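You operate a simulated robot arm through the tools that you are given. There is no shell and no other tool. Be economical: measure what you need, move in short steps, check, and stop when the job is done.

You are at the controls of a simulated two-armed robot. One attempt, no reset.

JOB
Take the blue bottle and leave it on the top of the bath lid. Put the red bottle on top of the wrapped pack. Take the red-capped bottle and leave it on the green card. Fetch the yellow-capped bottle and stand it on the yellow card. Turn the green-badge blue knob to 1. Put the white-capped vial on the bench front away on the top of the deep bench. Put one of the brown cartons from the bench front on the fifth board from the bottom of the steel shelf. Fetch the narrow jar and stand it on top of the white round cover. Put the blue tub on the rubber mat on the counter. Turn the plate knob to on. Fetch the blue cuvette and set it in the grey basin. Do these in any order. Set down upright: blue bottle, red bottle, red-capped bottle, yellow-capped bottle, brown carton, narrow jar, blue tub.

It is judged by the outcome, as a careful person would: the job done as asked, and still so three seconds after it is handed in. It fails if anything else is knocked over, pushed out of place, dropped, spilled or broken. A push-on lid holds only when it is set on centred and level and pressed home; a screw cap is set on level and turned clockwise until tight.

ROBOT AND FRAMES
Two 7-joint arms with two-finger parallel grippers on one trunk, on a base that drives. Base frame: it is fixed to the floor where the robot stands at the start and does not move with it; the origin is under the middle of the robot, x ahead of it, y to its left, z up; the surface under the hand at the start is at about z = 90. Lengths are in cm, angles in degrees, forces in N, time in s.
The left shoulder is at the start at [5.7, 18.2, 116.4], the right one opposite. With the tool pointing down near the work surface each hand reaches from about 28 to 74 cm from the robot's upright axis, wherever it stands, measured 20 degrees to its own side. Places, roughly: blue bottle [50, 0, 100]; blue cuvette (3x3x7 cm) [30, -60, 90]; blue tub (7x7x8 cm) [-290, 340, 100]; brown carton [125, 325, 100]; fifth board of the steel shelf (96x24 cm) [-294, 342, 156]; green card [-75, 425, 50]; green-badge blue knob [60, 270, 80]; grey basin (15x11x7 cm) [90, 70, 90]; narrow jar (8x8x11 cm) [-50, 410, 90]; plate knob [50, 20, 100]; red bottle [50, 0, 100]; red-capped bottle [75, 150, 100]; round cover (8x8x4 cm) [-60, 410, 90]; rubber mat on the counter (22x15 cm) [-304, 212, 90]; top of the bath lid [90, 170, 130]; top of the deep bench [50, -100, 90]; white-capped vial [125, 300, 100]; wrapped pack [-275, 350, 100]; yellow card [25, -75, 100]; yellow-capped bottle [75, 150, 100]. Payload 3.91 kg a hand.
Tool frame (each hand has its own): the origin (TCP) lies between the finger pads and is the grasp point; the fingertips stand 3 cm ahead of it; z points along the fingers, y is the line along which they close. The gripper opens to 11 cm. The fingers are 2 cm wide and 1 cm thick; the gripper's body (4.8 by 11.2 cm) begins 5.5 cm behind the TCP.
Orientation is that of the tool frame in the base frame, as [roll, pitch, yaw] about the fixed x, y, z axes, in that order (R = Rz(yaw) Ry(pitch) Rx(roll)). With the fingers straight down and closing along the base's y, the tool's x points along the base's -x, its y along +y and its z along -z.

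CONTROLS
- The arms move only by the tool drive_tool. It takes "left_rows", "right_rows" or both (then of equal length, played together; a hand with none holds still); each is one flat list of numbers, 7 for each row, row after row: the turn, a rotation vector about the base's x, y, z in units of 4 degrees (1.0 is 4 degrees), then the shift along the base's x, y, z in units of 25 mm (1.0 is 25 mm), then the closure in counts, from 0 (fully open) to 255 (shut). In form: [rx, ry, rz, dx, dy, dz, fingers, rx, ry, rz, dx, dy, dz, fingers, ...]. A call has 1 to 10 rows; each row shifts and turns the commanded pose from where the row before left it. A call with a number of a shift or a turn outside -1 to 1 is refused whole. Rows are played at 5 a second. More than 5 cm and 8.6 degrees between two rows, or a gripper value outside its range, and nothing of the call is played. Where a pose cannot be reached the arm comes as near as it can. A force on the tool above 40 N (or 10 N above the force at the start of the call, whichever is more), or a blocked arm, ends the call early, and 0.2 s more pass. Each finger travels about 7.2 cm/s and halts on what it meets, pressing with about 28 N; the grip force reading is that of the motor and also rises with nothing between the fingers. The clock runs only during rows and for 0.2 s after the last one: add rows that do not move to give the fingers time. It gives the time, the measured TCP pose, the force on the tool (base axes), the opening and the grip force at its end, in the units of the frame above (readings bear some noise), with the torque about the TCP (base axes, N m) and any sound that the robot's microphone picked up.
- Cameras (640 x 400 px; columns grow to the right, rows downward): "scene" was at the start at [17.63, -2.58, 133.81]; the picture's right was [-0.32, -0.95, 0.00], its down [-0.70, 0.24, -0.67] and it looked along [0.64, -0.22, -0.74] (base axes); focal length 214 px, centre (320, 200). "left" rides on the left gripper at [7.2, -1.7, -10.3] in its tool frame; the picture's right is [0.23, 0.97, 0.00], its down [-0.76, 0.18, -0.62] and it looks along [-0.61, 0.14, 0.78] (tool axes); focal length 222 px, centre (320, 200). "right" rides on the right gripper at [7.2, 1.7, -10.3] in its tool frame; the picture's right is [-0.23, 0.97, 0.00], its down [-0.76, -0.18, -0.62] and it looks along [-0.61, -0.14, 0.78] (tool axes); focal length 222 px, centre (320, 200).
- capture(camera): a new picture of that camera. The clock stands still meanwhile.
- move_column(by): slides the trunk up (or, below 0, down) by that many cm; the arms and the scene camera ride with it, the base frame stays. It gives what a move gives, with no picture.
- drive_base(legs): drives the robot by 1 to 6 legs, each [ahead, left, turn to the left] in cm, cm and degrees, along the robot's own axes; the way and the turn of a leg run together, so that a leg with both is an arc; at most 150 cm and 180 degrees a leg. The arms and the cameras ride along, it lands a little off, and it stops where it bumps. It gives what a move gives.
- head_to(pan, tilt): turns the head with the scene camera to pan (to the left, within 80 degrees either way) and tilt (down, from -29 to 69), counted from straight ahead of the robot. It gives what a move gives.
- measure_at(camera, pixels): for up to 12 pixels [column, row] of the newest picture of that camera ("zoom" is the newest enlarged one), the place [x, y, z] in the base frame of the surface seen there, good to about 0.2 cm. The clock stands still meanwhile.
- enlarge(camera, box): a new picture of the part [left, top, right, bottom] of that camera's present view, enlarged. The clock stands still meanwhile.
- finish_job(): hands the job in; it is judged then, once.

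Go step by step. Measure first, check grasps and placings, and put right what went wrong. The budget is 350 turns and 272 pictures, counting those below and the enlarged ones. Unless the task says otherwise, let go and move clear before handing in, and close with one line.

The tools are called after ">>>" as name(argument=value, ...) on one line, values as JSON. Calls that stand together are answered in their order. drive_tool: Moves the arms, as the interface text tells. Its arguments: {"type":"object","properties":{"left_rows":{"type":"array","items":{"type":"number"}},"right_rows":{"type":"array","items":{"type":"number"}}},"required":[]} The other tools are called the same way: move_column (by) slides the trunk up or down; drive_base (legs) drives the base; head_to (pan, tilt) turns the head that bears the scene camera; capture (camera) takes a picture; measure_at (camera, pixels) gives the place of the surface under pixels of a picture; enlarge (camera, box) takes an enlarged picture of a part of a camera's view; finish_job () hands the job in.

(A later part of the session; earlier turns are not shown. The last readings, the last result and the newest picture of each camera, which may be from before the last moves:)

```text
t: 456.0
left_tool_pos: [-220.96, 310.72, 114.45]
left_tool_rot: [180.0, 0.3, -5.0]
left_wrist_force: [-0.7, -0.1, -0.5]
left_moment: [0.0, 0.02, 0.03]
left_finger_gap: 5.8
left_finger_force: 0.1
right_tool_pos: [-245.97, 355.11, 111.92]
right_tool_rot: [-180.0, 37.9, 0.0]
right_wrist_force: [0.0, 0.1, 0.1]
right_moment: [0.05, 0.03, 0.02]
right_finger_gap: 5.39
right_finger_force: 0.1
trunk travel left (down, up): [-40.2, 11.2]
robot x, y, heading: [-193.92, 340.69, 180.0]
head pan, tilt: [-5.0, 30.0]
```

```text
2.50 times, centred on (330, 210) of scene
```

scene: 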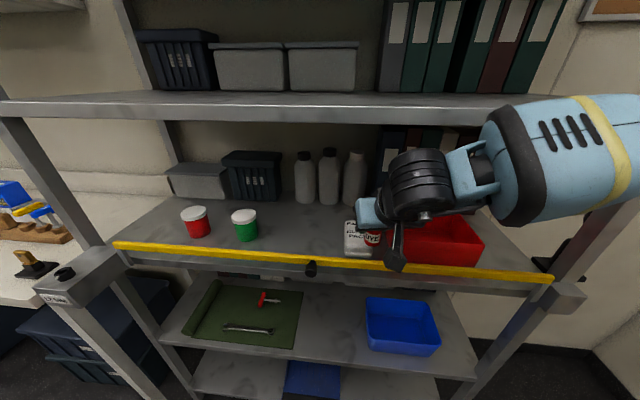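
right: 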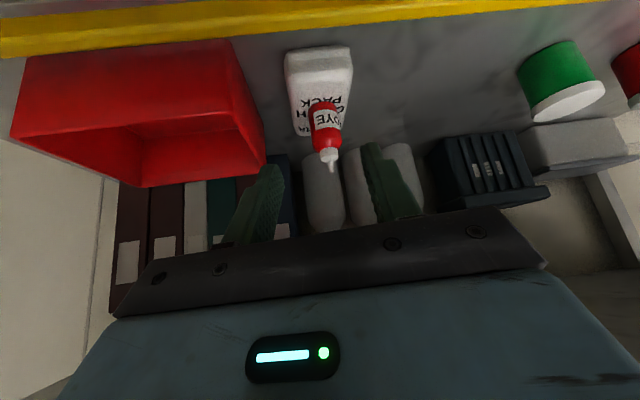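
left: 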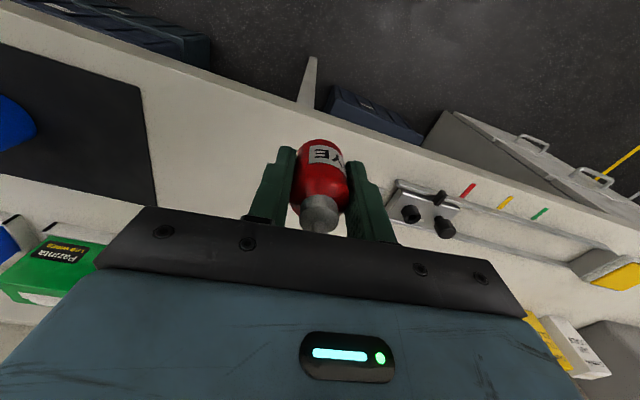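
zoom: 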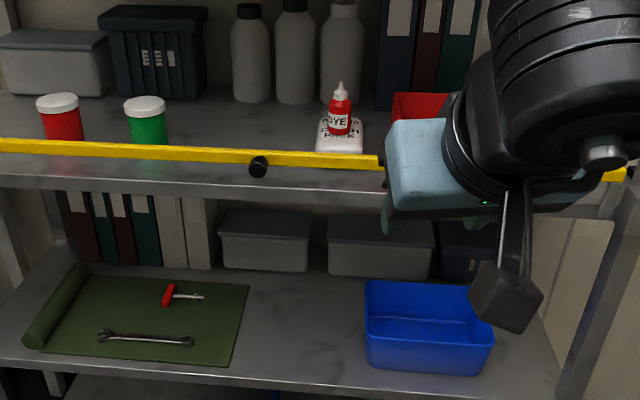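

Red bottle stands on the pack. While here, view the fifth board.

>>> move_column(by=11)

>>> head_to(pan=5, tilt=-8)

>>> capture(camera="scene")

```text
t: 457.4
left_tool_pos: [-221.17, 310.77, 125.32]
left_tool_rot: [-179.9, 0.1, -5.0]
left_wrist_force: [0.1, -1.0, -0.7]
left_moment: [-0.02, 0.0, -0.03]
left_finger_gap: 5.85
left_finger_force: 0.0
right_tool_pos: [-246.05, 355.35, 122.59]
right_tool_rot: [180.0, 37.8, 0.0]
right_wrist_force: [-0.8, -0.6, 0.6]
right_moment: [0.01, -0.02, 0.01]
right_finger_gap: 5.4
right_finger_force: 0.0
trunk travel left (down, up): [-51.2, 0.2]
robot x, y, heading: [-194.22, 340.83, 179.8]
head pan, tilt: [-5.0, 30.0]
```

```text
t: 458.5
left_tool_pos: [-221.05, 310.82, 125.47]
left_tool_rot: [179.9, 0.3, -4.9]
left_wrist_force: [0.3, 0.5, -0.7]
left_moment: [0.01, -0.06, -0.03]
left_finger_gap: 5.8
left_finger_force: 0.1
right_tool_pos: [-245.99, 355.13, 122.83]
right_tool_rot: [-180.0, 38.0, 0.0]
right_wrist_force: [-0.1, 0.1, -0.1]
right_moment: [-0.02, -0.01, 0.0]
right_finger_gap: 5.4
right_finger_force: 0.1
trunk travel left (down, up): [-51.2, 0.2]
robot x, y, heading: [-193.76, 340.9, 180.0]
head pan, tilt: [5.0, -8.0]
```

```text
104 pictures are left
```

scene: 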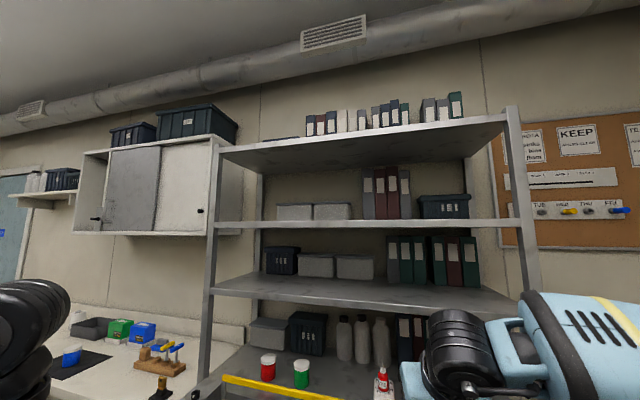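

Measure the fifth board's front edge and the item fronts on it.

>>> measure_at(camera="scene", pixels=[[295, 214], [332, 213], [385, 200], [445, 208], [360, 224], [300, 226], [420, 223], [385, 180], [350, 150], [420, 140], [360, 205], [415, 210]])

```text
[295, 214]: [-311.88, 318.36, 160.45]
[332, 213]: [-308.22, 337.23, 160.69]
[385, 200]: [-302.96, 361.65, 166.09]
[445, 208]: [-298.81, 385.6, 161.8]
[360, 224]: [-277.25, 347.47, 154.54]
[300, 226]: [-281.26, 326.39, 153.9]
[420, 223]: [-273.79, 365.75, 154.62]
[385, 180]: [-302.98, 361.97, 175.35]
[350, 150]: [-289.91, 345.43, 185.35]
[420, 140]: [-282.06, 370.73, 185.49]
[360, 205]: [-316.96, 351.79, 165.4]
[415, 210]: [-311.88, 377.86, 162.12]
```

Fifth board has ~25 cm of free depth. Now head to the far bench (vial, cartons, knob): turn around and drive east.

>>> move_column(by=-8)

>>> drive_base(legs=[[0, 0, -180], [140, 0, 0]])

>>> head_to(pan=0, tilt=22)

>>> capture(camera="scene")

```text
t: 459.7
left_tool_pos: [-221.01, 310.79, 117.67]
left_tool_rot: [-180.0, 0.3, -4.9]
left_wrist_force: [1.0, -0.1, 1.0]
left_moment: [0.03, 0.03, 0.02]
left_finger_gap: 5.83
left_finger_force: 0.1
right_tool_pos: [-245.77, 355.21, 114.89]
right_tool_rot: [179.9, 37.8, 0.0]
right_wrist_force: [0.1, -0.4, 0.5]
right_moment: [0.0, 0.01, -0.04]
right_finger_gap: 5.37
right_finger_force: 0.0
trunk travel left (down, up): [-43.2, 8.2]
robot x, y, heading: [-193.8, 340.87, 179.9]
head pan, tilt: [5.0, -8.0]
```

```text
t: 474.1
left_tool_pos: [-25.13, 375.23, 117.38]
left_tool_rot: [-179.9, 0.3, 177.1]
left_wrist_force: [-0.1, 0.7, -0.4]
left_moment: [0.03, 0.02, 0.01]
left_finger_gap: 5.8
left_finger_force: 0.0
right_tool_pos: [1.33, 331.82, 114.93]
right_tool_rot: [-179.9, 37.9, -177.9]
right_wrist_force: [-1.0, -0.5, -1.0]
right_moment: [-0.02, 0.02, 0.01]
right_finger_gap: 5.39
right_finger_force: 0.1
trunk travel left (down, up): [-43.2, 8.2]
robot x, y, heading: [-51.32, 344.34, 2.0]
head pan, tilt: [5.0, -8.0]
```

```text
t: 475.0
left_tool_pos: [-25.17, 375.42, 117.53]
left_tool_rot: [180.0, 0.4, 177.2]
left_wrist_force: [-0.7, 1.0, -0.7]
left_moment: [0.01, -0.02, -0.01]
left_finger_gap: 5.82
left_finger_force: 0.1
right_tool_pos: [1.23, 331.98, 114.83]
right_tool_rot: [-179.9, 37.9, -177.9]
right_wrist_force: [0.1, -0.3, 0.3]
right_moment: [0.0, 0.03, -0.02]
right_finger_gap: 5.39
right_finger_force: 0.1
trunk travel left (down, up): [-43.2, 8.2]
robot x, y, heading: [-51.1, 344.25, 1.6]
head pan, tilt: [0.0, 22.0]
```

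```text
103 pictures are left
```

scene: 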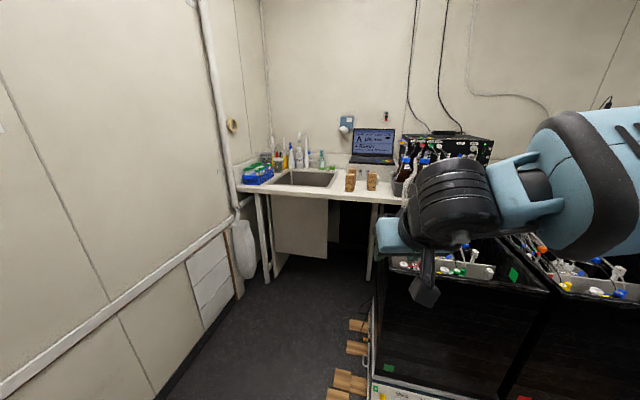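

Bench with cartons at (350,180)/(372,180) ahead; the open black machine with the green tag on the right. Restore the right hand to vertical, then advance.

>>> drive_tool(right_rows=[0, 1, 0, -0.4, 0, 0, 130, 0, 1, 0, -0.4, 0, 0, 130, 0, 1, 0, -0.4, 0, 0, 130, 0, 1, 0, -0.4, 0, 0, 130, 0, 1, 0, -0.4, 0, 0, 130, 0, 1, 0, -0.4, 0, 0, 130, 0, 1, 0, 0, 0, 0, 130, 0, 1, 0, 0, 0, 0, 130, 0, 1, 0, 0, 0, 0, 130, 0, 0.5, 0, 0, 0, 0, 130])

>>> drive_base(legs=[[55, 8, 0]])

>>> head_to(pan=-15, tilt=30)

>>> capture(camera="scene")

```text
t: 477.2
left_tool_pos: [-25.07, 375.43, 117.43]
left_tool_rot: [-180.0, 0.2, 177.2]
left_wrist_force: [-0.3, -0.5, 0.1]
left_moment: [0.01, 0.02, 0.03]
left_finger_gap: 5.82
left_finger_force: 0.0
right_tool_pos: [-4.69, 331.85, 114.89]
right_tool_rot: [178.6, -0.2, -178.5]
right_wrist_force: [0.3, 0.6, -1.1]
right_moment: [0.0, 0.01, 0.02]
right_finger_gap: 5.4
right_finger_force: 0.1
trunk travel left (down, up): [-43.2, 8.2]
robot x, y, heading: [-51.33, 344.39, 1.9]
head pan, tilt: [0.0, 22.0]
```

```text
t: 480.4
left_tool_pos: [29.71, 384.93, 117.45]
left_tool_rot: [-180.0, 0.2, 177.0]
left_wrist_force: [0.2, -0.5, -0.4]
left_moment: [-0.01, 0.01, 0.0]
left_finger_gap: 5.82
left_finger_force: 0.1
right_tool_pos: [49.83, 341.46, 115.01]
right_tool_rot: [178.7, 0.0, -178.7]
right_wrist_force: [-0.2, -0.4, -0.3]
right_moment: [0.01, 0.02, 0.0]
right_finger_gap: 5.4
right_finger_force: 0.0
trunk travel left (down, up): [-43.2, 8.2]
robot x, y, heading: [3.36, 354.42, 1.6]
head pan, tilt: [0.0, 22.0]
```

```text
t: 481.2
left_tool_pos: [29.67, 384.95, 117.54]
left_tool_rot: [180.0, 0.3, 176.9]
left_wrist_force: [-0.5, -0.3, 0.2]
left_moment: [0.01, 0.01, -0.01]
left_finger_gap: 5.84
left_finger_force: 0.1
right_tool_pos: [49.8, 341.32, 114.9]
right_tool_rot: [178.7, 0.0, -178.6]
right_wrist_force: [0.2, 0.1, -0.5]
right_moment: [-0.03, 0.03, 0.01]
right_finger_gap: 5.38
right_finger_force: 0.0
trunk travel left (down, up): [-43.2, 8.2]
robot x, y, heading: [3.1, 353.83, 1.5]
head pan, tilt: [-15.0, 30.0]
```

```text
102 pictures are left
```

scene: 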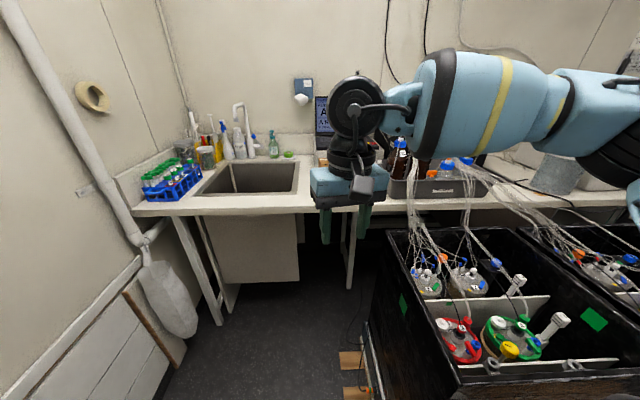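

Zoom into the black box to find the blue knob with green badge.

>>> enlarge(camera="scene", box=[380, 200, 640, 400])

>>> head_to(pan=-45, tilt=35)

>>> capture(camera="scene")

```text
2.00 times, centred on (510, 300) of scene
```

zoom: 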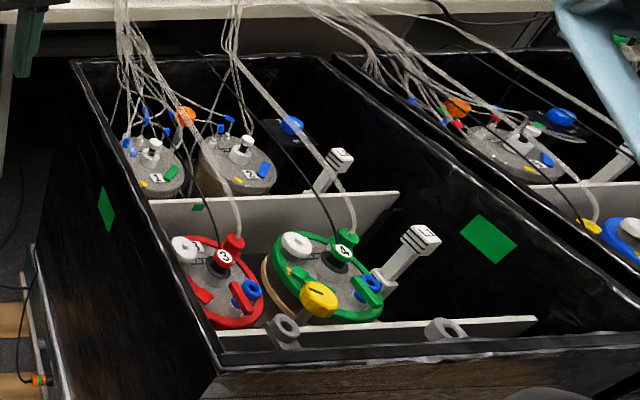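

```text
t: 482.1
left_tool_pos: [29.56, 384.85, 117.48]
left_tool_rot: [-180.0, 0.4, 176.8]
left_wrist_force: [0.6, -0.2, 0.2]
left_moment: [-0.01, 0.01, 0.03]
left_finger_gap: 5.8
left_finger_force: 0.1
right_tool_pos: [49.86, 341.38, 114.86]
right_tool_rot: [178.7, -0.2, -178.6]
right_wrist_force: [0.3, 1.4, -0.7]
right_moment: [0.0, 0.02, 0.0]
right_finger_gap: 5.38
right_finger_force: 0.0
trunk travel left (down, up): [-43.2, 8.2]
robot x, y, heading: [3.15, 354.06, 1.8]
head pan, tilt: [-45.0, 35.0]
```

```text
100 pictures are left
```

scene: 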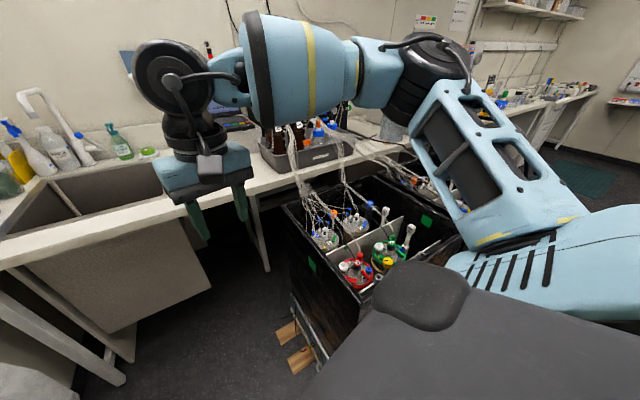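

There are blue knobs on dark panels at the back of each box: zoom (290,127) and (560,118). I'll get a clearer look: measure from a new zoom.

>>> enlarge(camera="scene", box=[280, 160, 480, 300])

>>> measure_at(camera="zoom", pixels=[[290, 155], [250, 320], [360, 300], [465, 195], [420, 235], [100, 330], [330, 215], [190, 170], [300, 140], [420, 30]])

```text
2.86 times, centred on (380, 230) of scene
```

zoom: 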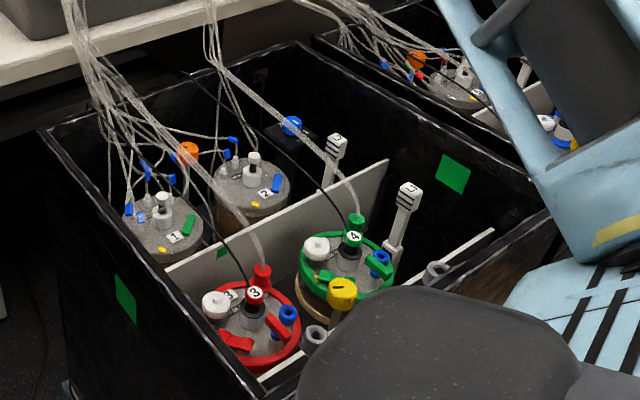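

```text
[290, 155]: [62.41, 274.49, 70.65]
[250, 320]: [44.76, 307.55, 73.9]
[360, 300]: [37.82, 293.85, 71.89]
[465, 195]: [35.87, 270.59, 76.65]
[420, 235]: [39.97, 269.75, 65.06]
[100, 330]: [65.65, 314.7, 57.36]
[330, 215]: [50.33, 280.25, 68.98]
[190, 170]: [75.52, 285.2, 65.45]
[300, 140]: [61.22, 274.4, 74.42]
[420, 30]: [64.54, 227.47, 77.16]
```

>>> measure_at(camera="zoom", pixels=[[291, 120], [291, 128], [284, 126], [299, 124], [305, 140], [280, 140], [415, 60], [557, 128], [340, 145], [450, 175], [330, 290], [340, 290]])

>>> enlarge(camera="scene", box=[360, 190, 410, 220])

```text
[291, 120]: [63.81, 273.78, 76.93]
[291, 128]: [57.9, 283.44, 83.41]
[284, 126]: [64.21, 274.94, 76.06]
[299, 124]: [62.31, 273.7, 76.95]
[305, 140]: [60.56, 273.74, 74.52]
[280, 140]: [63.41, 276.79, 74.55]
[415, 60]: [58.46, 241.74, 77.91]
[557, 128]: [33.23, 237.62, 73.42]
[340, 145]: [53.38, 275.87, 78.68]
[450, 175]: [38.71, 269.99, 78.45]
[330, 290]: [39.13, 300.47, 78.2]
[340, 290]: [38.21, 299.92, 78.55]
```

```text
12.80 times, centred on (385, 205) of scene
```

zoom: 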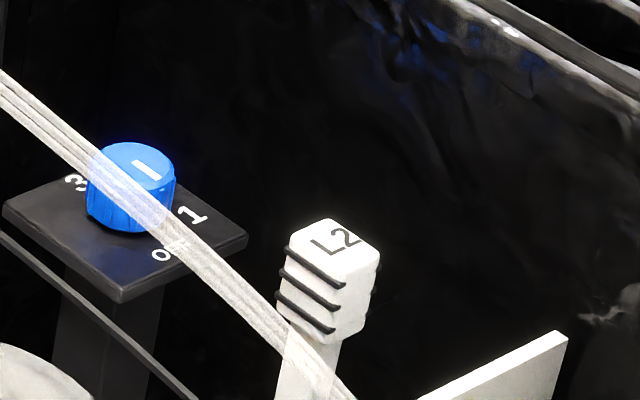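

The knob on the small panel reads 3 / 1 / OFF around it. It's at ≈(63,273,77). Measure box walls, pallet and bench edge to plan the base position.

>>> measure_at(camera="scene", pixels=[[285, 330], [300, 355], [320, 375], [292, 225], [310, 290], [260, 190], [200, 215], [265, 260], [330, 200], [380, 345], [285, 200], [375, 180]])

```text
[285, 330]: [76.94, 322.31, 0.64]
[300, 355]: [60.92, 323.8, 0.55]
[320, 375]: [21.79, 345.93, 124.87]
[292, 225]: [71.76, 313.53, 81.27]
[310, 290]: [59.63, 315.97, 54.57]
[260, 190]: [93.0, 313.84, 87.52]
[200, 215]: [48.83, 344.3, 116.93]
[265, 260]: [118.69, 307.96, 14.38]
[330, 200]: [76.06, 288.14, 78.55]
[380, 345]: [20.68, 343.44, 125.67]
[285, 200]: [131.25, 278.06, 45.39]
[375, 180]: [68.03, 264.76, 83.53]
```

I'll approach with the base beside the box, heading ≈−70°, so the right arm can reach over with a vertical tool. Turn, then sidestep.

>>> drive_base(legs=[[0, 0, -71.6], [19.5, 53.6, 0]])

>>> head_to(pan=-15, tilt=45)

>>> capture(camera="scene")

>>> capture(camera="right")

```text
t: 490.5
left_tool_pos: [98.14, 336.64, 117.58]
left_tool_rot: [180.0, 0.2, 103.9]
left_wrist_force: [0.0, -0.1, -0.6]
left_moment: [-0.02, 0.02, -0.03]
left_finger_gap: 5.82
left_finger_force: 0.1
right_tool_pos: [62.4, 304.66, 114.84]
right_tool_rot: [178.7, -0.1, 108.3]
right_wrist_force: [0.7, -1.3, 0.3]
right_moment: [0.0, 0.05, 0.01]
right_finger_gap: 5.4
right_finger_force: 0.1
trunk travel left (down, up): [-43.2, 8.2]
robot x, y, heading: [61.18, 352.74, -71.5]
head pan, tilt: [-45.0, 35.0]
```

```text
t: 491.5
left_tool_pos: [98.11, 336.55, 117.49]
left_tool_rot: [180.0, 0.2, 103.9]
left_wrist_force: [-0.4, 0.2, -0.1]
left_moment: [-0.02, -0.01, 0.01]
left_finger_gap: 5.81
left_finger_force: 0.0
right_tool_pos: [62.5, 304.54, 114.92]
right_tool_rot: [178.8, 0.0, 108.3]
right_wrist_force: [-0.1, -0.2, -0.3]
right_moment: [0.0, 0.03, -0.03]
right_finger_gap: 5.39
right_finger_force: 0.2
trunk travel left (down, up): [-43.2, 8.2]
robot x, y, heading: [60.65, 352.69, -71.5]
head pan, tilt: [-15.0, 45.0]
```

```text
97 pictures are left
```

scene: 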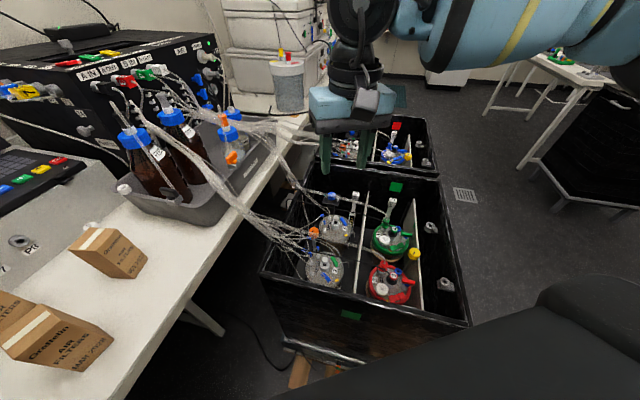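

```text
96 pictures are left
```

right: 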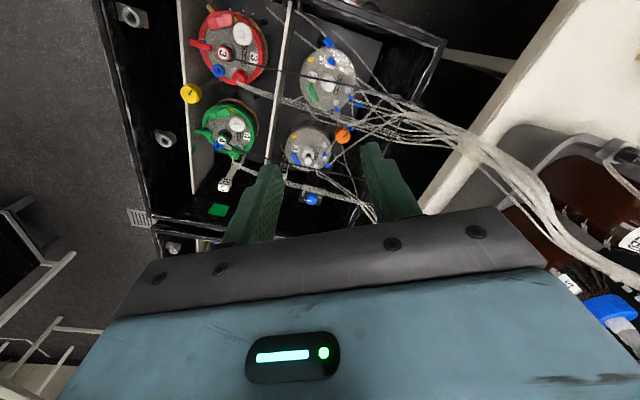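

Excellent view: knob at right image (313,198). Zoom.

>>> enlarge(camera="right", box=[270, 150, 360, 230])

>>> enlarge(camera="scene", box=[310, 170, 380, 220])

```text
5.00 times, centred on (315, 190) of right
```

zoom: 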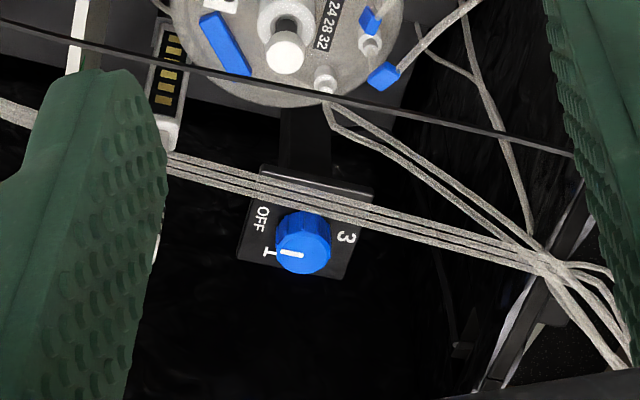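

```text
8.00 times, centred on (345, 195) of scene
```

zoom: 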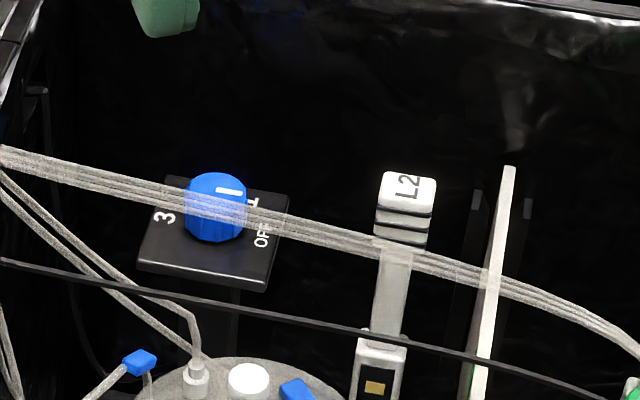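

Measure label, pointer and tube positions in both zooms.

>>> measure_at(camera="zoom", pixels=[[220, 190], [240, 191], [230, 178], [252, 201], [262, 236], [165, 217], [150, 260], [262, 283], [285, 197], [215, 235], [190, 190], [215, 210]])

>>> enlarge(camera="right", box=[270, 150, 360, 230])

>>> measure_at(camera="zoom", pixels=[[282, 254], [301, 257], [290, 270], [320, 265], [310, 240], [268, 252], [262, 220], [345, 238], [240, 165], [310, 205], [450, 240], [200, 175]])

```text
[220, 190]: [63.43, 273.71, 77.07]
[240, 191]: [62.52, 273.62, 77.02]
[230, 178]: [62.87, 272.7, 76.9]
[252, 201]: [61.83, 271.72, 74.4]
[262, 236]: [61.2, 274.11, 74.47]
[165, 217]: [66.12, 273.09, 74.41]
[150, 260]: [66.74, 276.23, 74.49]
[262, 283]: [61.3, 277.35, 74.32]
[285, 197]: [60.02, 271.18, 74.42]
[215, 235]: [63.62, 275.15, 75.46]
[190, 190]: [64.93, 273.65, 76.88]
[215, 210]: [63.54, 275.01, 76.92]
```

```text
5.00 times, centred on (315, 190) of right
```

zoom: 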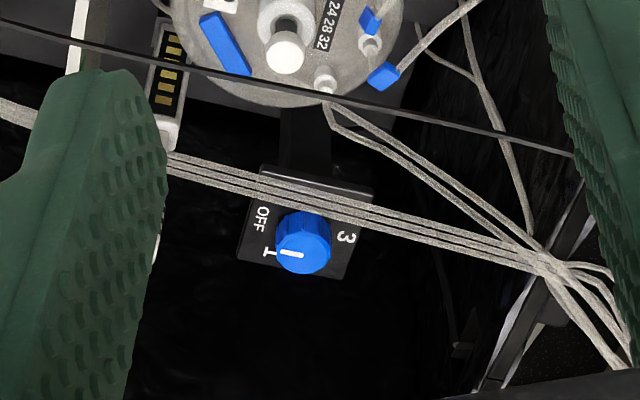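

```text
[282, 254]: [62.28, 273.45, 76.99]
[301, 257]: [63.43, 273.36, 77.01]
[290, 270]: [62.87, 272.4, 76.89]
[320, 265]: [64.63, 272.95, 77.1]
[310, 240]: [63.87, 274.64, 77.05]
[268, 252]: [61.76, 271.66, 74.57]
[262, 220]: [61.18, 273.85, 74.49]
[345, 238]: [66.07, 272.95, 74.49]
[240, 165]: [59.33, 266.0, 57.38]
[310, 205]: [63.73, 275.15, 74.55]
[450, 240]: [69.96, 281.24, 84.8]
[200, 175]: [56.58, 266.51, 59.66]
```

The pointer is at OFF (~172–180°) and "1" is at ~228°: about +55° counter-clockwise. Knob centre (63.6,273.65), top 77. Edge the base toward the box for reach.

>>> drive_base(legs=[[9.5, -3.2, 0]])

>>> move_column(by=-11)

```text
t: 492.6
left_tool_pos: [98.16, 328.79, 117.49]
left_tool_rot: [-180.0, 0.1, 103.6]
left_wrist_force: [0.0, -0.7, 0.4]
left_moment: [0.04, 0.02, 0.02]
left_finger_gap: 5.81
left_finger_force: 0.1
right_tool_pos: [62.1, 296.82, 114.73]
right_tool_rot: [178.6, -0.3, 107.9]
right_wrist_force: [-0.2, -0.3, -0.2]
right_moment: [-0.01, 0.01, 0.02]
right_finger_gap: 5.4
right_finger_force: 0.0
trunk travel left (down, up): [-43.2, 8.2]
robot x, y, heading: [61.23, 345.11, -71.4]
head pan, tilt: [-15.0, 45.0]
stopped in leg 1: the robot was blocked; the commanded pose is now the measured one
```

```text
t: 494.1
left_tool_pos: [98.03, 328.94, 106.46]
left_tool_rot: [-180.0, 0.2, 103.7]
left_wrist_force: [-0.2, -0.2, 0.4]
left_moment: [-0.04, 0.01, 0.03]
left_finger_gap: 5.82
left_finger_force: 0.2
right_tool_pos: [62.28, 296.98, 103.88]
right_tool_rot: [178.7, -0.2, 108.1]
right_wrist_force: [-0.7, 0.1, -0.5]
right_moment: [0.0, 0.02, -0.01]
right_finger_gap: 5.4
right_finger_force: 0.1
trunk travel left (down, up): [-32.2, 19.2]
robot x, y, heading: [61.15, 345.33, -71.7]
head pan, tilt: [-15.0, 45.0]
```

Blocked at y≈345 (r≈72). Try extending the right hand at this lower trunk height.

>>> drive_tool(right_rows=[0, 0, 0, 0.05, -1, -0.1, 139, 0, 0, 0, 0.05, -1, -0.1, 139, 0, 0, 0, 0.05, -1, -0.1, 139, 0, 0, 0, 0.05, -1, -0.1, 139, 0, 0, 0, 0.05, -1, -0.1, 139, 0, 0, 0, 0.05, -1, -0.1, 139, 0, 0, 0, 0.05, -1, 0, 139, 0, 0, 0, 0.05, -1, 0, 139, 0, 0, 0, 0.05, -1, 0, 139])

>>> capture(camera="scene")

```text
t: 496.1
left_tool_pos: [98.27, 329.01, 106.54]
left_tool_rot: [180.0, 0.2, 103.6]
left_wrist_force: [-0.7, 0.4, -0.4]
left_moment: [-0.01, -0.02, 0.0]
left_finger_gap: 5.82
left_finger_force: 0.1
right_tool_pos: [58.96, 281.84, 102.72]
right_tool_rot: [178.8, -0.1, 108.1]
right_wrist_force: [0.3, -0.7, 0.0]
right_moment: [-0.02, -0.02, 0.01]
right_finger_gap: 5.01
right_finger_force: 0.1
right hand out of reach, approached as far as the arm can: row 4, 5, 6, 7, 8, 9
trunk travel left (down, up): [-32.2, 19.2]
robot x, y, heading: [61.01, 345.17, -71.6]
head pan, tilt: [-15.0, 45.0]
```

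```text
92 pictures are left
```

scene: 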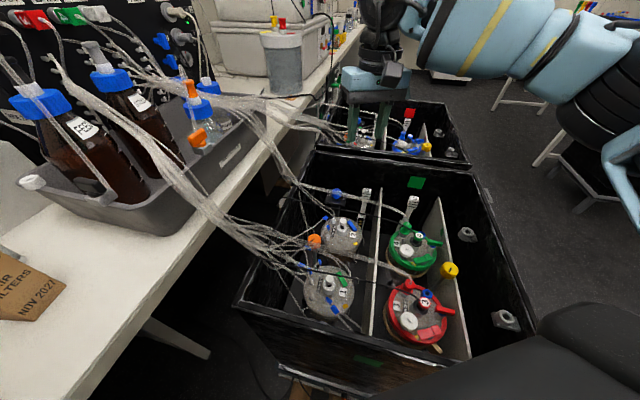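

Vertical reach is ~7 cm short at this heading. Turning the base left brings the right shoulder closer; retract and raise first, then turn +42°.

>>> drive_tool(right_rows=[0, 0, 0, 0, 1, 0.5, 139, 0, 0, 0, 0, 1, 0.5, 139, 0, 0, 0, 0, 1, 0.5, 139, 0, 0, 0, 0, 1, 0.5, 139, 0, 0, 0, 0, 1, 0, 139, 0, 0, 0, 0, 1, 0, 139, 0, 0, 0, 0, 1, 0, 139, 0, 0, 0, 0, 1, 0, 139, 0, 0, 0, 0, 1, 0, 139, 0, 0, 0, 0, 0.5, 0, 139])

>>> move_column(by=11)

>>> drive_base(legs=[[0, 0, 41.6]])

>>> drive_tool(right_rows=[0, 0, -1, -0.8, -0.3, 0, 139, 0, 0, -1, -0.8, -0.3, 0, 139, 0, 0, -1, -0.8, -0.3, 0, 139, 0, 0, -1, -0.8, -0.3, 0, 139, 0, 0, -1, -0.8, -0.3, 0, 139, 0, 0, -1, -0.8, -0.3, 0, 139, 0, 0, -1, -0.8, -0.3, 0, 139, 0, 0, -1, -0.8, -0.3, 0, 139, 0, 0, -1, -0.8, -0.3, 0, 139, 0, 0, -1, -0.8, -0.3, 0, 139])

```text
t: 498.3
left_tool_pos: [98.26, 329.06, 106.42]
left_tool_rot: [-180.0, 0.2, 103.6]
left_wrist_force: [0.1, 0.0, 0.6]
left_moment: [0.0, 0.0, 0.01]
left_finger_gap: 5.81
left_finger_force: 0.0
right_tool_pos: [58.88, 305.8, 107.65]
right_tool_rot: [178.8, -0.2, 108.0]
right_wrist_force: [0.9, 0.6, -0.4]
right_moment: [-0.01, 0.0, -0.02]
right_finger_gap: 5.0
right_finger_force: 0.0
trunk travel left (down, up): [-32.2, 19.2]
robot x, y, heading: [61.32, 345.06, -71.8]
head pan, tilt: [-15.0, 45.0]
```

```text
t: 499.7
left_tool_pos: [98.14, 328.97, 117.42]
left_tool_rot: [-180.0, 0.2, 103.6]
left_wrist_force: [0.5, 0.1, 0.1]
left_moment: [0.01, 0.02, -0.01]
left_finger_gap: 5.82
left_finger_force: 0.0
right_tool_pos: [59.03, 305.54, 118.76]
right_tool_rot: [178.8, -0.2, 108.0]
right_wrist_force: [0.4, 0.2, -1.1]
right_moment: [-0.01, 0.0, 0.03]
right_finger_gap: 5.03
right_finger_force: 0.0
trunk travel left (down, up): [-43.2, 8.2]
robot x, y, heading: [60.95, 345.44, -71.1]
head pan, tilt: [-15.0, 45.0]
```

```text
t: 501.7
left_tool_pos: [100.88, 353.34, 117.51]
left_tool_rot: [-180.0, 0.2, 138.5]
left_wrist_force: [0.4, -0.3, 0.3]
left_moment: [-0.01, -0.01, 0.03]
left_finger_gap: 5.83
left_finger_force: 0.1
right_tool_pos: [82.01, 311.76, 118.78]
right_tool_rot: [178.9, -0.2, 143.0]
right_wrist_force: [-0.1, 0.4, 0.4]
right_moment: [0.0, 0.02, 0.01]
right_finger_gap: 5.02
right_finger_force: 0.2
trunk travel left (down, up): [-43.2, 8.2]
robot x, y, heading: [61.5, 345.27, -36.7]
head pan, tilt: [-15.0, 45.0]
stopped in leg 1: the robot was blocked; the commanded pose is now the measured one
```

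```text
t: 503.9
left_tool_pos: [100.82, 353.16, 117.53]
left_tool_rot: [180.0, 0.1, 138.5]
left_wrist_force: [0.2, -0.1, -0.4]
left_moment: [0.01, -0.01, -0.01]
left_finger_gap: 5.84
left_finger_force: 0.1
right_tool_pos: [61.85, 304.23, 118.72]
right_tool_rot: [178.6, -0.1, 102.8]
right_wrist_force: [-0.5, 1.3, 0.5]
right_moment: [0.01, -0.01, 0.02]
right_finger_gap: 5.01
right_finger_force: 0.1
trunk travel left (down, up): [-43.2, 8.2]
robot x, y, heading: [61.15, 345.7, -36.9]
head pan, tilt: [-15.0, 45.0]
```

Heading −37° (blocked slightly). Lower the trunk and extend over the knob.

>>> move_column(by=-11)

>>> drive_tool(right_rows=[0, 0, 0, 0.05, -1, -0.3, 139, 0, 0, 0, 0.05, -1, -0.3, 139, 0, 0, 0, 0.05, -1, -0.3, 139, 0, 0, 0, 0.05, -1, -0.3, 139, 0, 0, 0, 0.05, -1, -0.3, 139, 0, 0, 0, 0.05, -1, -0.3, 139, 0, 0, 0, 0.05, -1, -0.3, 139, 0, 0, 0, 0.05, -1, -0.3, 139, 0, 0, 0, 0.05, -1, 0, 139, 0, 0, 0, 0.05, -1, 0, 139])

>>> capture(camera="right")

```text
t: 505.3
left_tool_pos: [100.85, 353.17, 106.43]
left_tool_rot: [-180.0, 0.3, 138.6]
left_wrist_force: [0.4, 1.0, -0.3]
left_moment: [0.01, -0.01, -0.03]
left_finger_gap: 5.83
left_finger_force: 0.1
right_tool_pos: [61.94, 304.32, 107.71]
right_tool_rot: [178.8, -0.2, 102.8]
right_wrist_force: [-0.2, -0.1, -0.2]
right_moment: [-0.01, -0.03, 0.0]
right_finger_gap: 4.99
right_finger_force: 0.1
trunk travel left (down, up): [-32.2, 19.2]
robot x, y, heading: [61.25, 345.02, -36.5]
head pan, tilt: [-15.0, 45.0]
```

```text
t: 507.5
left_tool_pos: [100.8, 353.1, 106.42]
left_tool_rot: [-179.9, 0.3, 138.5]
left_wrist_force: [0.2, -0.9, 1.2]
left_moment: [-0.01, 0.01, -0.01]
left_finger_gap: 5.81
left_finger_force: 0.1
right_tool_pos: [63.29, 279.11, 101.58]
right_tool_rot: [178.8, -0.1, 102.9]
right_wrist_force: [0.3, -0.3, 0.4]
right_moment: [0.02, 0.0, -0.04]
right_finger_gap: 4.99
right_finger_force: 0.1
trunk travel left (down, up): [-32.2, 19.2]
robot x, y, heading: [60.86, 345.51, -36.4]
head pan, tilt: [-15.0, 45.0]
```

```text
91 pictures are left
```

right: 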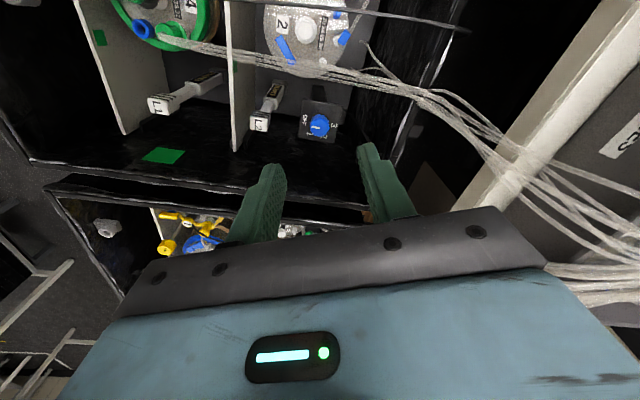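

Reach works here. Zoom on the knob from this clear view.

>>> enlarge(camera="right", box=[280, 85, 360, 145])

>>> measure_at(camera="zoom", pixels=[[292, 290], [345, 295], [320, 270], [255, 255], [320, 340], [385, 310], [240, 330], [410, 200], [275, 290], [360, 290], [320, 230], [318, 330]])

>>> measure_at(camera="right", pixels=[[340, 70], [380, 78], [420, 95], [290, 62], [312, 68], [350, 75], [268, 105], [365, 65]])

```text
6.67 times, centred on (320, 115) of right
```

zoom: 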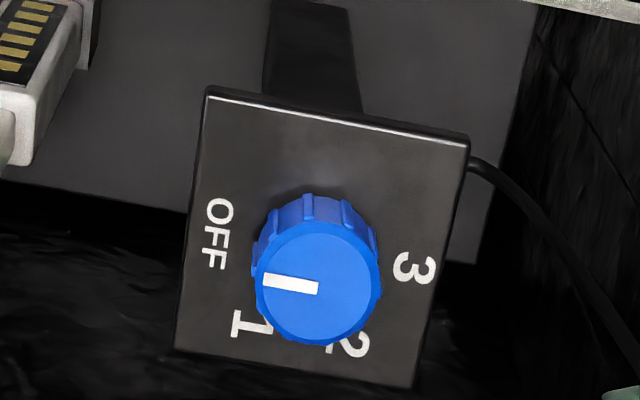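

```text
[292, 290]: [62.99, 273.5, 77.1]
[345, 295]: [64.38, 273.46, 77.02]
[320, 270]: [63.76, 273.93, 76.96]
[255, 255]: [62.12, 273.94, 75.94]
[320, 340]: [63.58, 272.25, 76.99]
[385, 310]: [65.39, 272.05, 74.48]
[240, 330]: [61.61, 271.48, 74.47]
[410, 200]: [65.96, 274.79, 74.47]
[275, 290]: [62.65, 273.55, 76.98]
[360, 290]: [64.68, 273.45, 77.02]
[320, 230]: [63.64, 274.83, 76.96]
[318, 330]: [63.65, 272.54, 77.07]
```

```text
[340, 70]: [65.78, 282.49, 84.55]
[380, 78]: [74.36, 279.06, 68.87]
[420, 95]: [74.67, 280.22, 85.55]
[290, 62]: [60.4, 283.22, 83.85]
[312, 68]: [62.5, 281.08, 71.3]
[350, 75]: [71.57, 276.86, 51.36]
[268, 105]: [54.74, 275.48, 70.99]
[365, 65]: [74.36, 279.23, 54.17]
```

Clear: pointer at OFF; "1" is 58° counter-clockwise. Pre-rotate −18°, centre over the knob and descend partway.

>>> drive_tool(right_rows=[0, 0, -1, 0.05, -0.55, 0, 139, 0, 0, -1, 0.05, -0.55, 0, 139, 0, 0, -1, 0.05, -0.55, -0.5, 139, 0, 0, -1, 0, -0.59, -0.9, 139, 0, 0, -0.5, 0, 0, -0.9, 139, 0, 0, 0, 0, 0, -0.9, 139, 0, 0, 0, 0, 0, -0.9, 139, 0, 0, 0, 0, 0, -0.9, 139, 0, 0, 0, 0, 0, -0.9, 139, 0, 0, 0, 0, 0, 0, 139])

>>> capture(camera="right")

>>> capture(camera="scene")

```text
t: 509.7
left_tool_pos: [100.77, 353.16, 106.49]
left_tool_rot: [180.0, 0.2, 138.5]
left_wrist_force: [-0.2, -0.1, 0.8]
left_moment: [-0.04, -0.02, 0.01]
left_finger_gap: 5.81
left_finger_force: 0.1
right_tool_pos: [63.43, 273.38, 87.03]
right_tool_rot: [178.6, -0.3, 84.7]
right_wrist_force: [-0.1, -0.6, -0.3]
right_moment: [0.03, -0.01, -0.02]
right_finger_gap: 5.01
right_finger_force: 0.0
trunk travel left (down, up): [-32.2, 19.2]
robot x, y, heading: [61.15, 345.44, -37.0]
head pan, tilt: [-15.0, 45.0]
```

```text
89 pictures are left
```

right: 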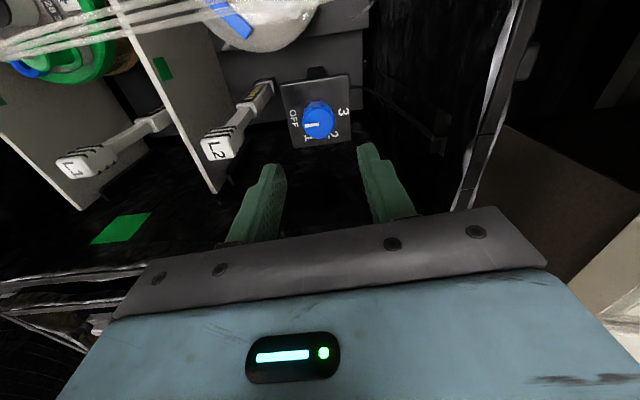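

```text
88 pictures are left
```

scene: 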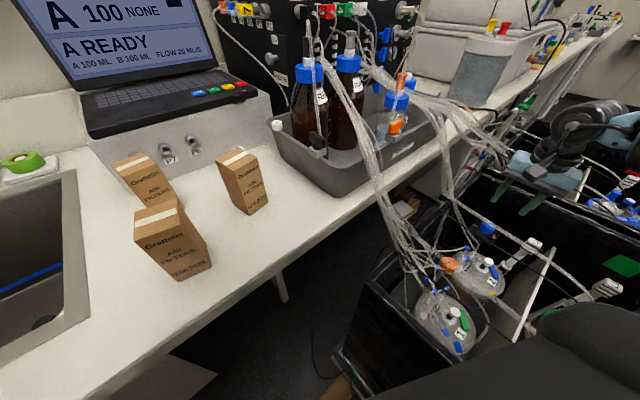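

Aligned. Descend to z≈78.4.

>>> drive_tool(right_rows=[0, 0, 0, 0.08, 0.04, -0.8, 139, 0, 0, 0, 0, 0, -0.8, 139, 0, 0, 0, 0, 0, -0.8, 139, 0, 0, 0, 0, 0, -0.8, 139, 0, 0, 0, 0, 0, -0.25, 139, 0, 0, 0, 0, 0, 0, 139])

>>> capture(camera="right")

```text
t: 511.1
left_tool_pos: [100.8, 353.03, 106.41]
left_tool_rot: [-179.9, 0.2, 138.5]
left_wrist_force: [0.0, 0.3, 0.0]
left_moment: [0.01, 0.04, -0.04]
left_finger_gap: 5.83
left_finger_force: 0.1
right_tool_pos: [63.76, 273.87, 78.35]
right_tool_rot: [178.7, -0.2, 84.8]
right_wrist_force: [-0.2, 0.4, -0.3]
right_moment: [0.01, -0.01, 0.01]
right_finger_gap: 5.01
right_finger_force: 0.0
trunk travel left (down, up): [-32.2, 19.2]
robot x, y, heading: [61.24, 345.37, -36.3]
head pan, tilt: [-15.0, 45.0]
```

```text
87 pictures are left
```

right: 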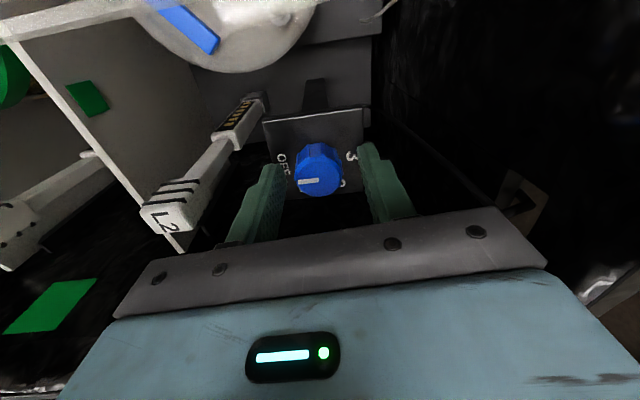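

Close and turn +58°.

>>> drive_tool(right_rows=[0, 0, 0, -0.02, -0.1, 0, 255, 0, 0, 0, 0, 0, 0, 255, 0, 0, 0, 0, 0, 0, 255, 0, 0, 1, 0, 0, 0, 255, 0, 0, 1, 0, 0, 0, 255, 0, 0, 1, 0, 0, 0, 255, 0, 0, 1, 0, 0, 0, 255, 0, 0, 1, 0, 0, 0, 255, 0, 0, 1, 0, 0, 0, 255, 0, 0, 1, 0, 0, 0, 255])

>>> drive_tool(right_rows=[0, 0, 1, 0, 0, 0, 255, 0, 0, 1, 0, 0, 0, 255, 0, 0, 1, 0, 0, 0, 255, 0, 0, 1, 0, 0, 0, 255, 0, 0, 1, 0, 0, 0, 255, 0, 0, 1, 0, 0, 0, 255, 0, 0, 1, 0, 0, 0, 255, 0, 0, 0.5, 0, 0, 0, 255])

>>> capture(camera="right")

```text
t: 513.3
left_tool_pos: [100.89, 353.25, 106.43]
left_tool_rot: [180.0, 0.3, 138.4]
left_wrist_force: [0.4, -0.7, -0.1]
left_moment: [0.02, 0.05, -0.02]
left_finger_gap: 5.8
left_finger_force: 0.0
right_tool_pos: [63.77, 273.58, 78.27]
right_tool_rot: [178.8, -0.3, 113.0]
right_wrist_force: [-6.7, 14.2, -13.8]
right_moment: [-0.56, 0.61, -0.02]
right_finger_gap: 2.92
right_finger_force: 44.7
trunk travel left (down, up): [-32.2, 19.2]
robot x, y, heading: [61.49, 345.63, -36.7]
head pan, tilt: [-15.0, 45.0]
```

```text
t: 515.1
left_tool_pos: [100.8, 353.13, 106.59]
left_tool_rot: [-180.0, 0.2, 138.5]
left_wrist_force: [-0.7, -0.4, 0.3]
left_moment: [0.03, -0.03, 0.0]
left_finger_gap: 5.83
left_finger_force: 0.1
right_tool_pos: [63.57, 273.46, 78.42]
right_tool_rot: [178.6, -0.3, 142.8]
right_wrist_force: [-7.1, 8.3, -10.6]
right_moment: [-0.27, 0.26, 0.01]
right_finger_gap: 2.93
right_finger_force: 45.0
trunk travel left (down, up): [-32.2, 19.2]
robot x, y, heading: [60.88, 345.48, -36.5]
head pan, tilt: [-15.0, 45.0]
```

```text
86 pictures are left
```

right: 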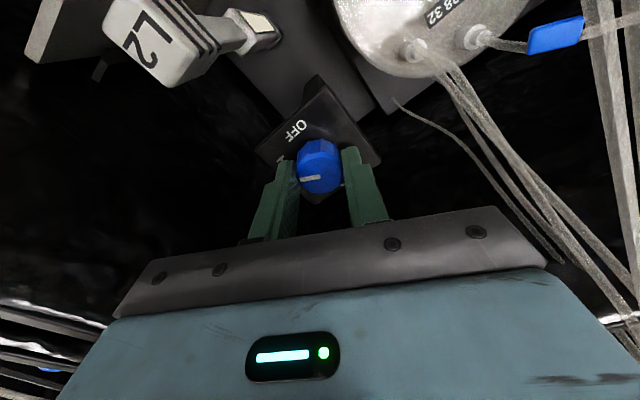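

Turned. Release and rise, then verify.

>>> drive_tool(right_rows=[0, 0, 0, 0, 0, 0, 139, 0, 0, 0, 0, 0, 0, 139, 0, 0, 0, 0, 0, 0.8, 139, 0, 0, 0, 0, 0, 1, 139, 0, 0, 0, 0, 0, 1, 139, 0, 0, 0, 0, 0, 1, 139, 0, 0, -1, 0, 0, 1, 139, 0, 0, -1, 0, 0, 1, 139, 0, 0, -1, 0, 0, 1, 139, 0, 0, -1, 0, 0, 1, 139])

>>> drive_tool(right_rows=[0, 0, -1, 0, 0.6, 0.4, 139, 0, 0, -1, 0, 0.8, 0.4, 139, 0, 0, -1, 0, 0.8, 0, 139, 0, 0, -1, 0, 0.6, 0, 139, 0, 0, -1, 0, 0, 0, 139])

>>> capture(camera="right")

>>> enlarge(camera="right", box=[260, 60, 380, 150])

```text
t: 517.3
left_tool_pos: [100.89, 353.07, 106.49]
left_tool_rot: [-180.0, 0.2, 138.5]
left_wrist_force: [-0.6, 0.1, 0.3]
left_moment: [-0.02, 0.03, 0.02]
left_finger_gap: 5.8
left_finger_force: 0.1
right_tool_pos: [63.96, 273.58, 98.09]
right_tool_rot: [178.7, -0.2, 126.7]
right_wrist_force: [-0.9, -0.3, -0.2]
right_moment: [0.02, -0.01, 0.0]
right_finger_gap: 5.01
right_finger_force: 0.1
trunk travel left (down, up): [-32.2, 19.2]
robot x, y, heading: [61.16, 345.19, -36.5]
head pan, tilt: [-15.0, 45.0]
```

```text
t: 518.5
left_tool_pos: [100.87, 353.16, 106.35]
left_tool_rot: [-179.9, 0.2, 138.4]
left_wrist_force: [-0.1, 0.3, 0.1]
left_moment: [0.03, 0.0, -0.03]
left_finger_gap: 5.84
left_finger_force: 0.0
right_tool_pos: [63.87, 280.47, 99.71]
right_tool_rot: [178.7, -0.3, 106.8]
right_wrist_force: [-0.3, -0.5, 0.2]
right_moment: [0.0, 0.0, -0.01]
right_finger_gap: 5.0
right_finger_force: 0.1
trunk travel left (down, up): [-32.2, 19.2]
robot x, y, heading: [60.92, 345.29, -36.8]
head pan, tilt: [-15.0, 45.0]
```

```text
85 pictures are left
```

right: 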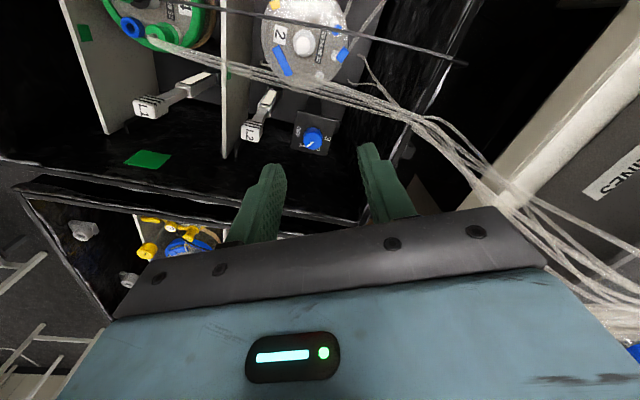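

```text
4.44 times, centred on (320, 105) of right
```

zoom: 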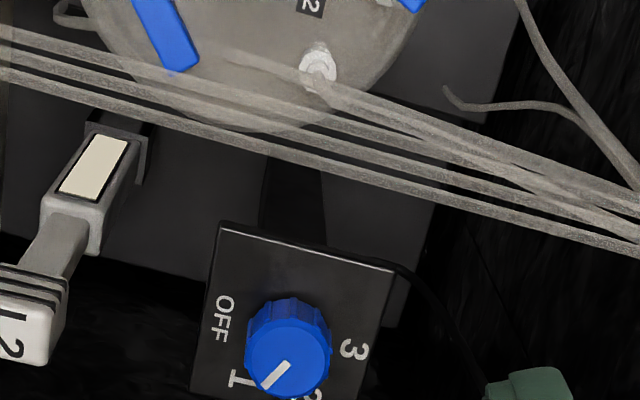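

Pointer now at "1". Retract the right hand and look at the bench for the vial and cartons.

>>> drive_tool(right_rows=[0, 0, 0, 0, 1, 0.8, 139, 0, 0, 0, 0, 1, 0.8, 139, 0, 0, 0, 0, 1, 0.8, 139, 0, 0, 0, 0, 1, 0.8, 139, 0, 0, 0, 0, 1, 0, 139, 0, 0, 0, 0, 1, 0, 139, 0, 0, 0, 0, 1, 0, 139, 0, 0, 0, 0, 1, 0, 139])

>>> move_column(by=11)

>>> head_to(pan=15, tilt=40)

>>> capture(camera="scene")

```text
t: 520.3
left_tool_pos: [100.92, 353.09, 106.55]
left_tool_rot: [180.0, 0.2, 138.5]
left_wrist_force: [1.1, 0.2, 0.3]
left_moment: [-0.01, 0.03, -0.02]
left_finger_gap: 5.86
left_finger_force: 0.0
right_tool_pos: [63.74, 300.46, 107.81]
right_tool_rot: [178.9, -0.2, 106.7]
right_wrist_force: [-0.2, 0.4, -0.7]
right_moment: [-0.03, -0.01, -0.01]
right_finger_gap: 5.0
right_finger_force: 0.0
trunk travel left (down, up): [-32.2, 19.2]
robot x, y, heading: [60.94, 345.56, -36.4]
head pan, tilt: [-15.0, 45.0]
```

```text
t: 521.7
left_tool_pos: [100.84, 353.1, 117.35]
left_tool_rot: [-180.0, 0.2, 138.4]
left_wrist_force: [0.3, 0.1, -1.2]
left_moment: [0.03, -0.02, 0.02]
left_finger_gap: 5.82
left_finger_force: 0.1
right_tool_pos: [63.72, 300.4, 118.83]
right_tool_rot: [178.9, -0.2, 106.8]
right_wrist_force: [1.1, -0.8, -0.1]
right_moment: [0.0, 0.01, -0.01]
right_finger_gap: 5.03
right_finger_force: 0.1
trunk travel left (down, up): [-43.2, 8.2]
robot x, y, heading: [61.24, 345.11, -37.0]
head pan, tilt: [-15.0, 45.0]
```

```text
t: 522.7
left_tool_pos: [100.95, 353.11, 117.52]
left_tool_rot: [-179.9, 0.3, 138.4]
left_wrist_force: [-0.4, -0.3, 0.7]
left_moment: [-0.01, 0.03, 0.02]
left_finger_gap: 5.82
left_finger_force: 0.0
right_tool_pos: [63.86, 300.56, 118.83]
right_tool_rot: [178.8, -0.1, 106.8]
right_wrist_force: [-0.6, 0.9, -0.4]
right_moment: [0.02, -0.04, 0.0]
right_finger_gap: 5.01
right_finger_force: 0.1
trunk travel left (down, up): [-43.2, 8.2]
robot x, y, heading: [61.31, 345.19, -36.5]
head pan, tilt: [15.0, 40.0]
```

```text
83 pictures are left
```

scene: 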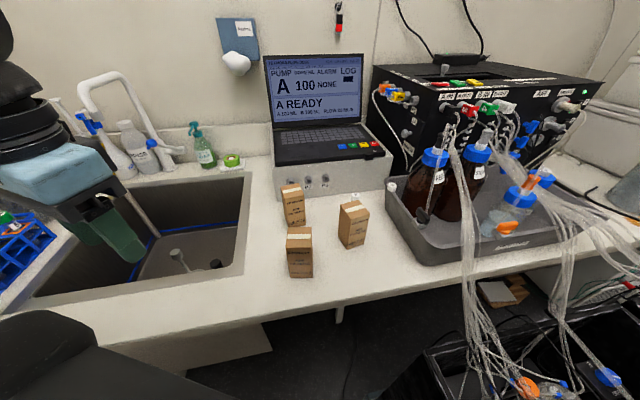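

Zoom on the cartons and vial.

>>> enlarge(camera="scene", box=[265, 155, 425, 285])

>>> measure_at(camera="zoom", pixels=[[500, 130], [500, 165], [505, 120], [340, 185], [350, 250], [365, 270], [135, 300], [140, 360], [110, 140], [345, 170], [310, 200], [395, 215]])

```text
3.08 times, centred on (345, 220) of scene
```

zoom: 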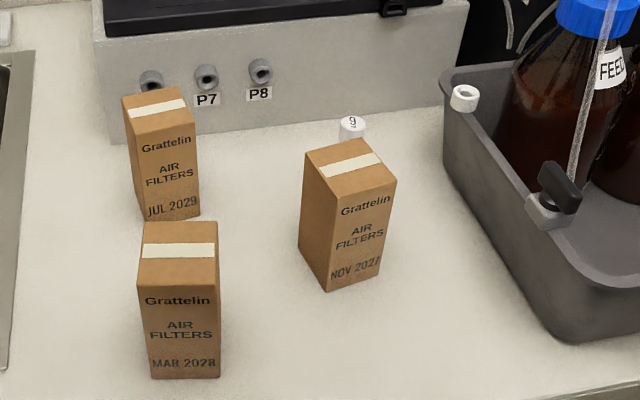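

```text
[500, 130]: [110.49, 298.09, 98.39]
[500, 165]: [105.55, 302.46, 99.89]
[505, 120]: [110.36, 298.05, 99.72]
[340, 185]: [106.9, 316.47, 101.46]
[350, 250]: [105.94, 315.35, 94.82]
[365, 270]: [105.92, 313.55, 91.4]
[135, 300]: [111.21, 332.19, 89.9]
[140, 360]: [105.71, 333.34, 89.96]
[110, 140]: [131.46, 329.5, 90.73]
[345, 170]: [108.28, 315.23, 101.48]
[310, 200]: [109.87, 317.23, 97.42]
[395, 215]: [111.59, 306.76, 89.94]
```

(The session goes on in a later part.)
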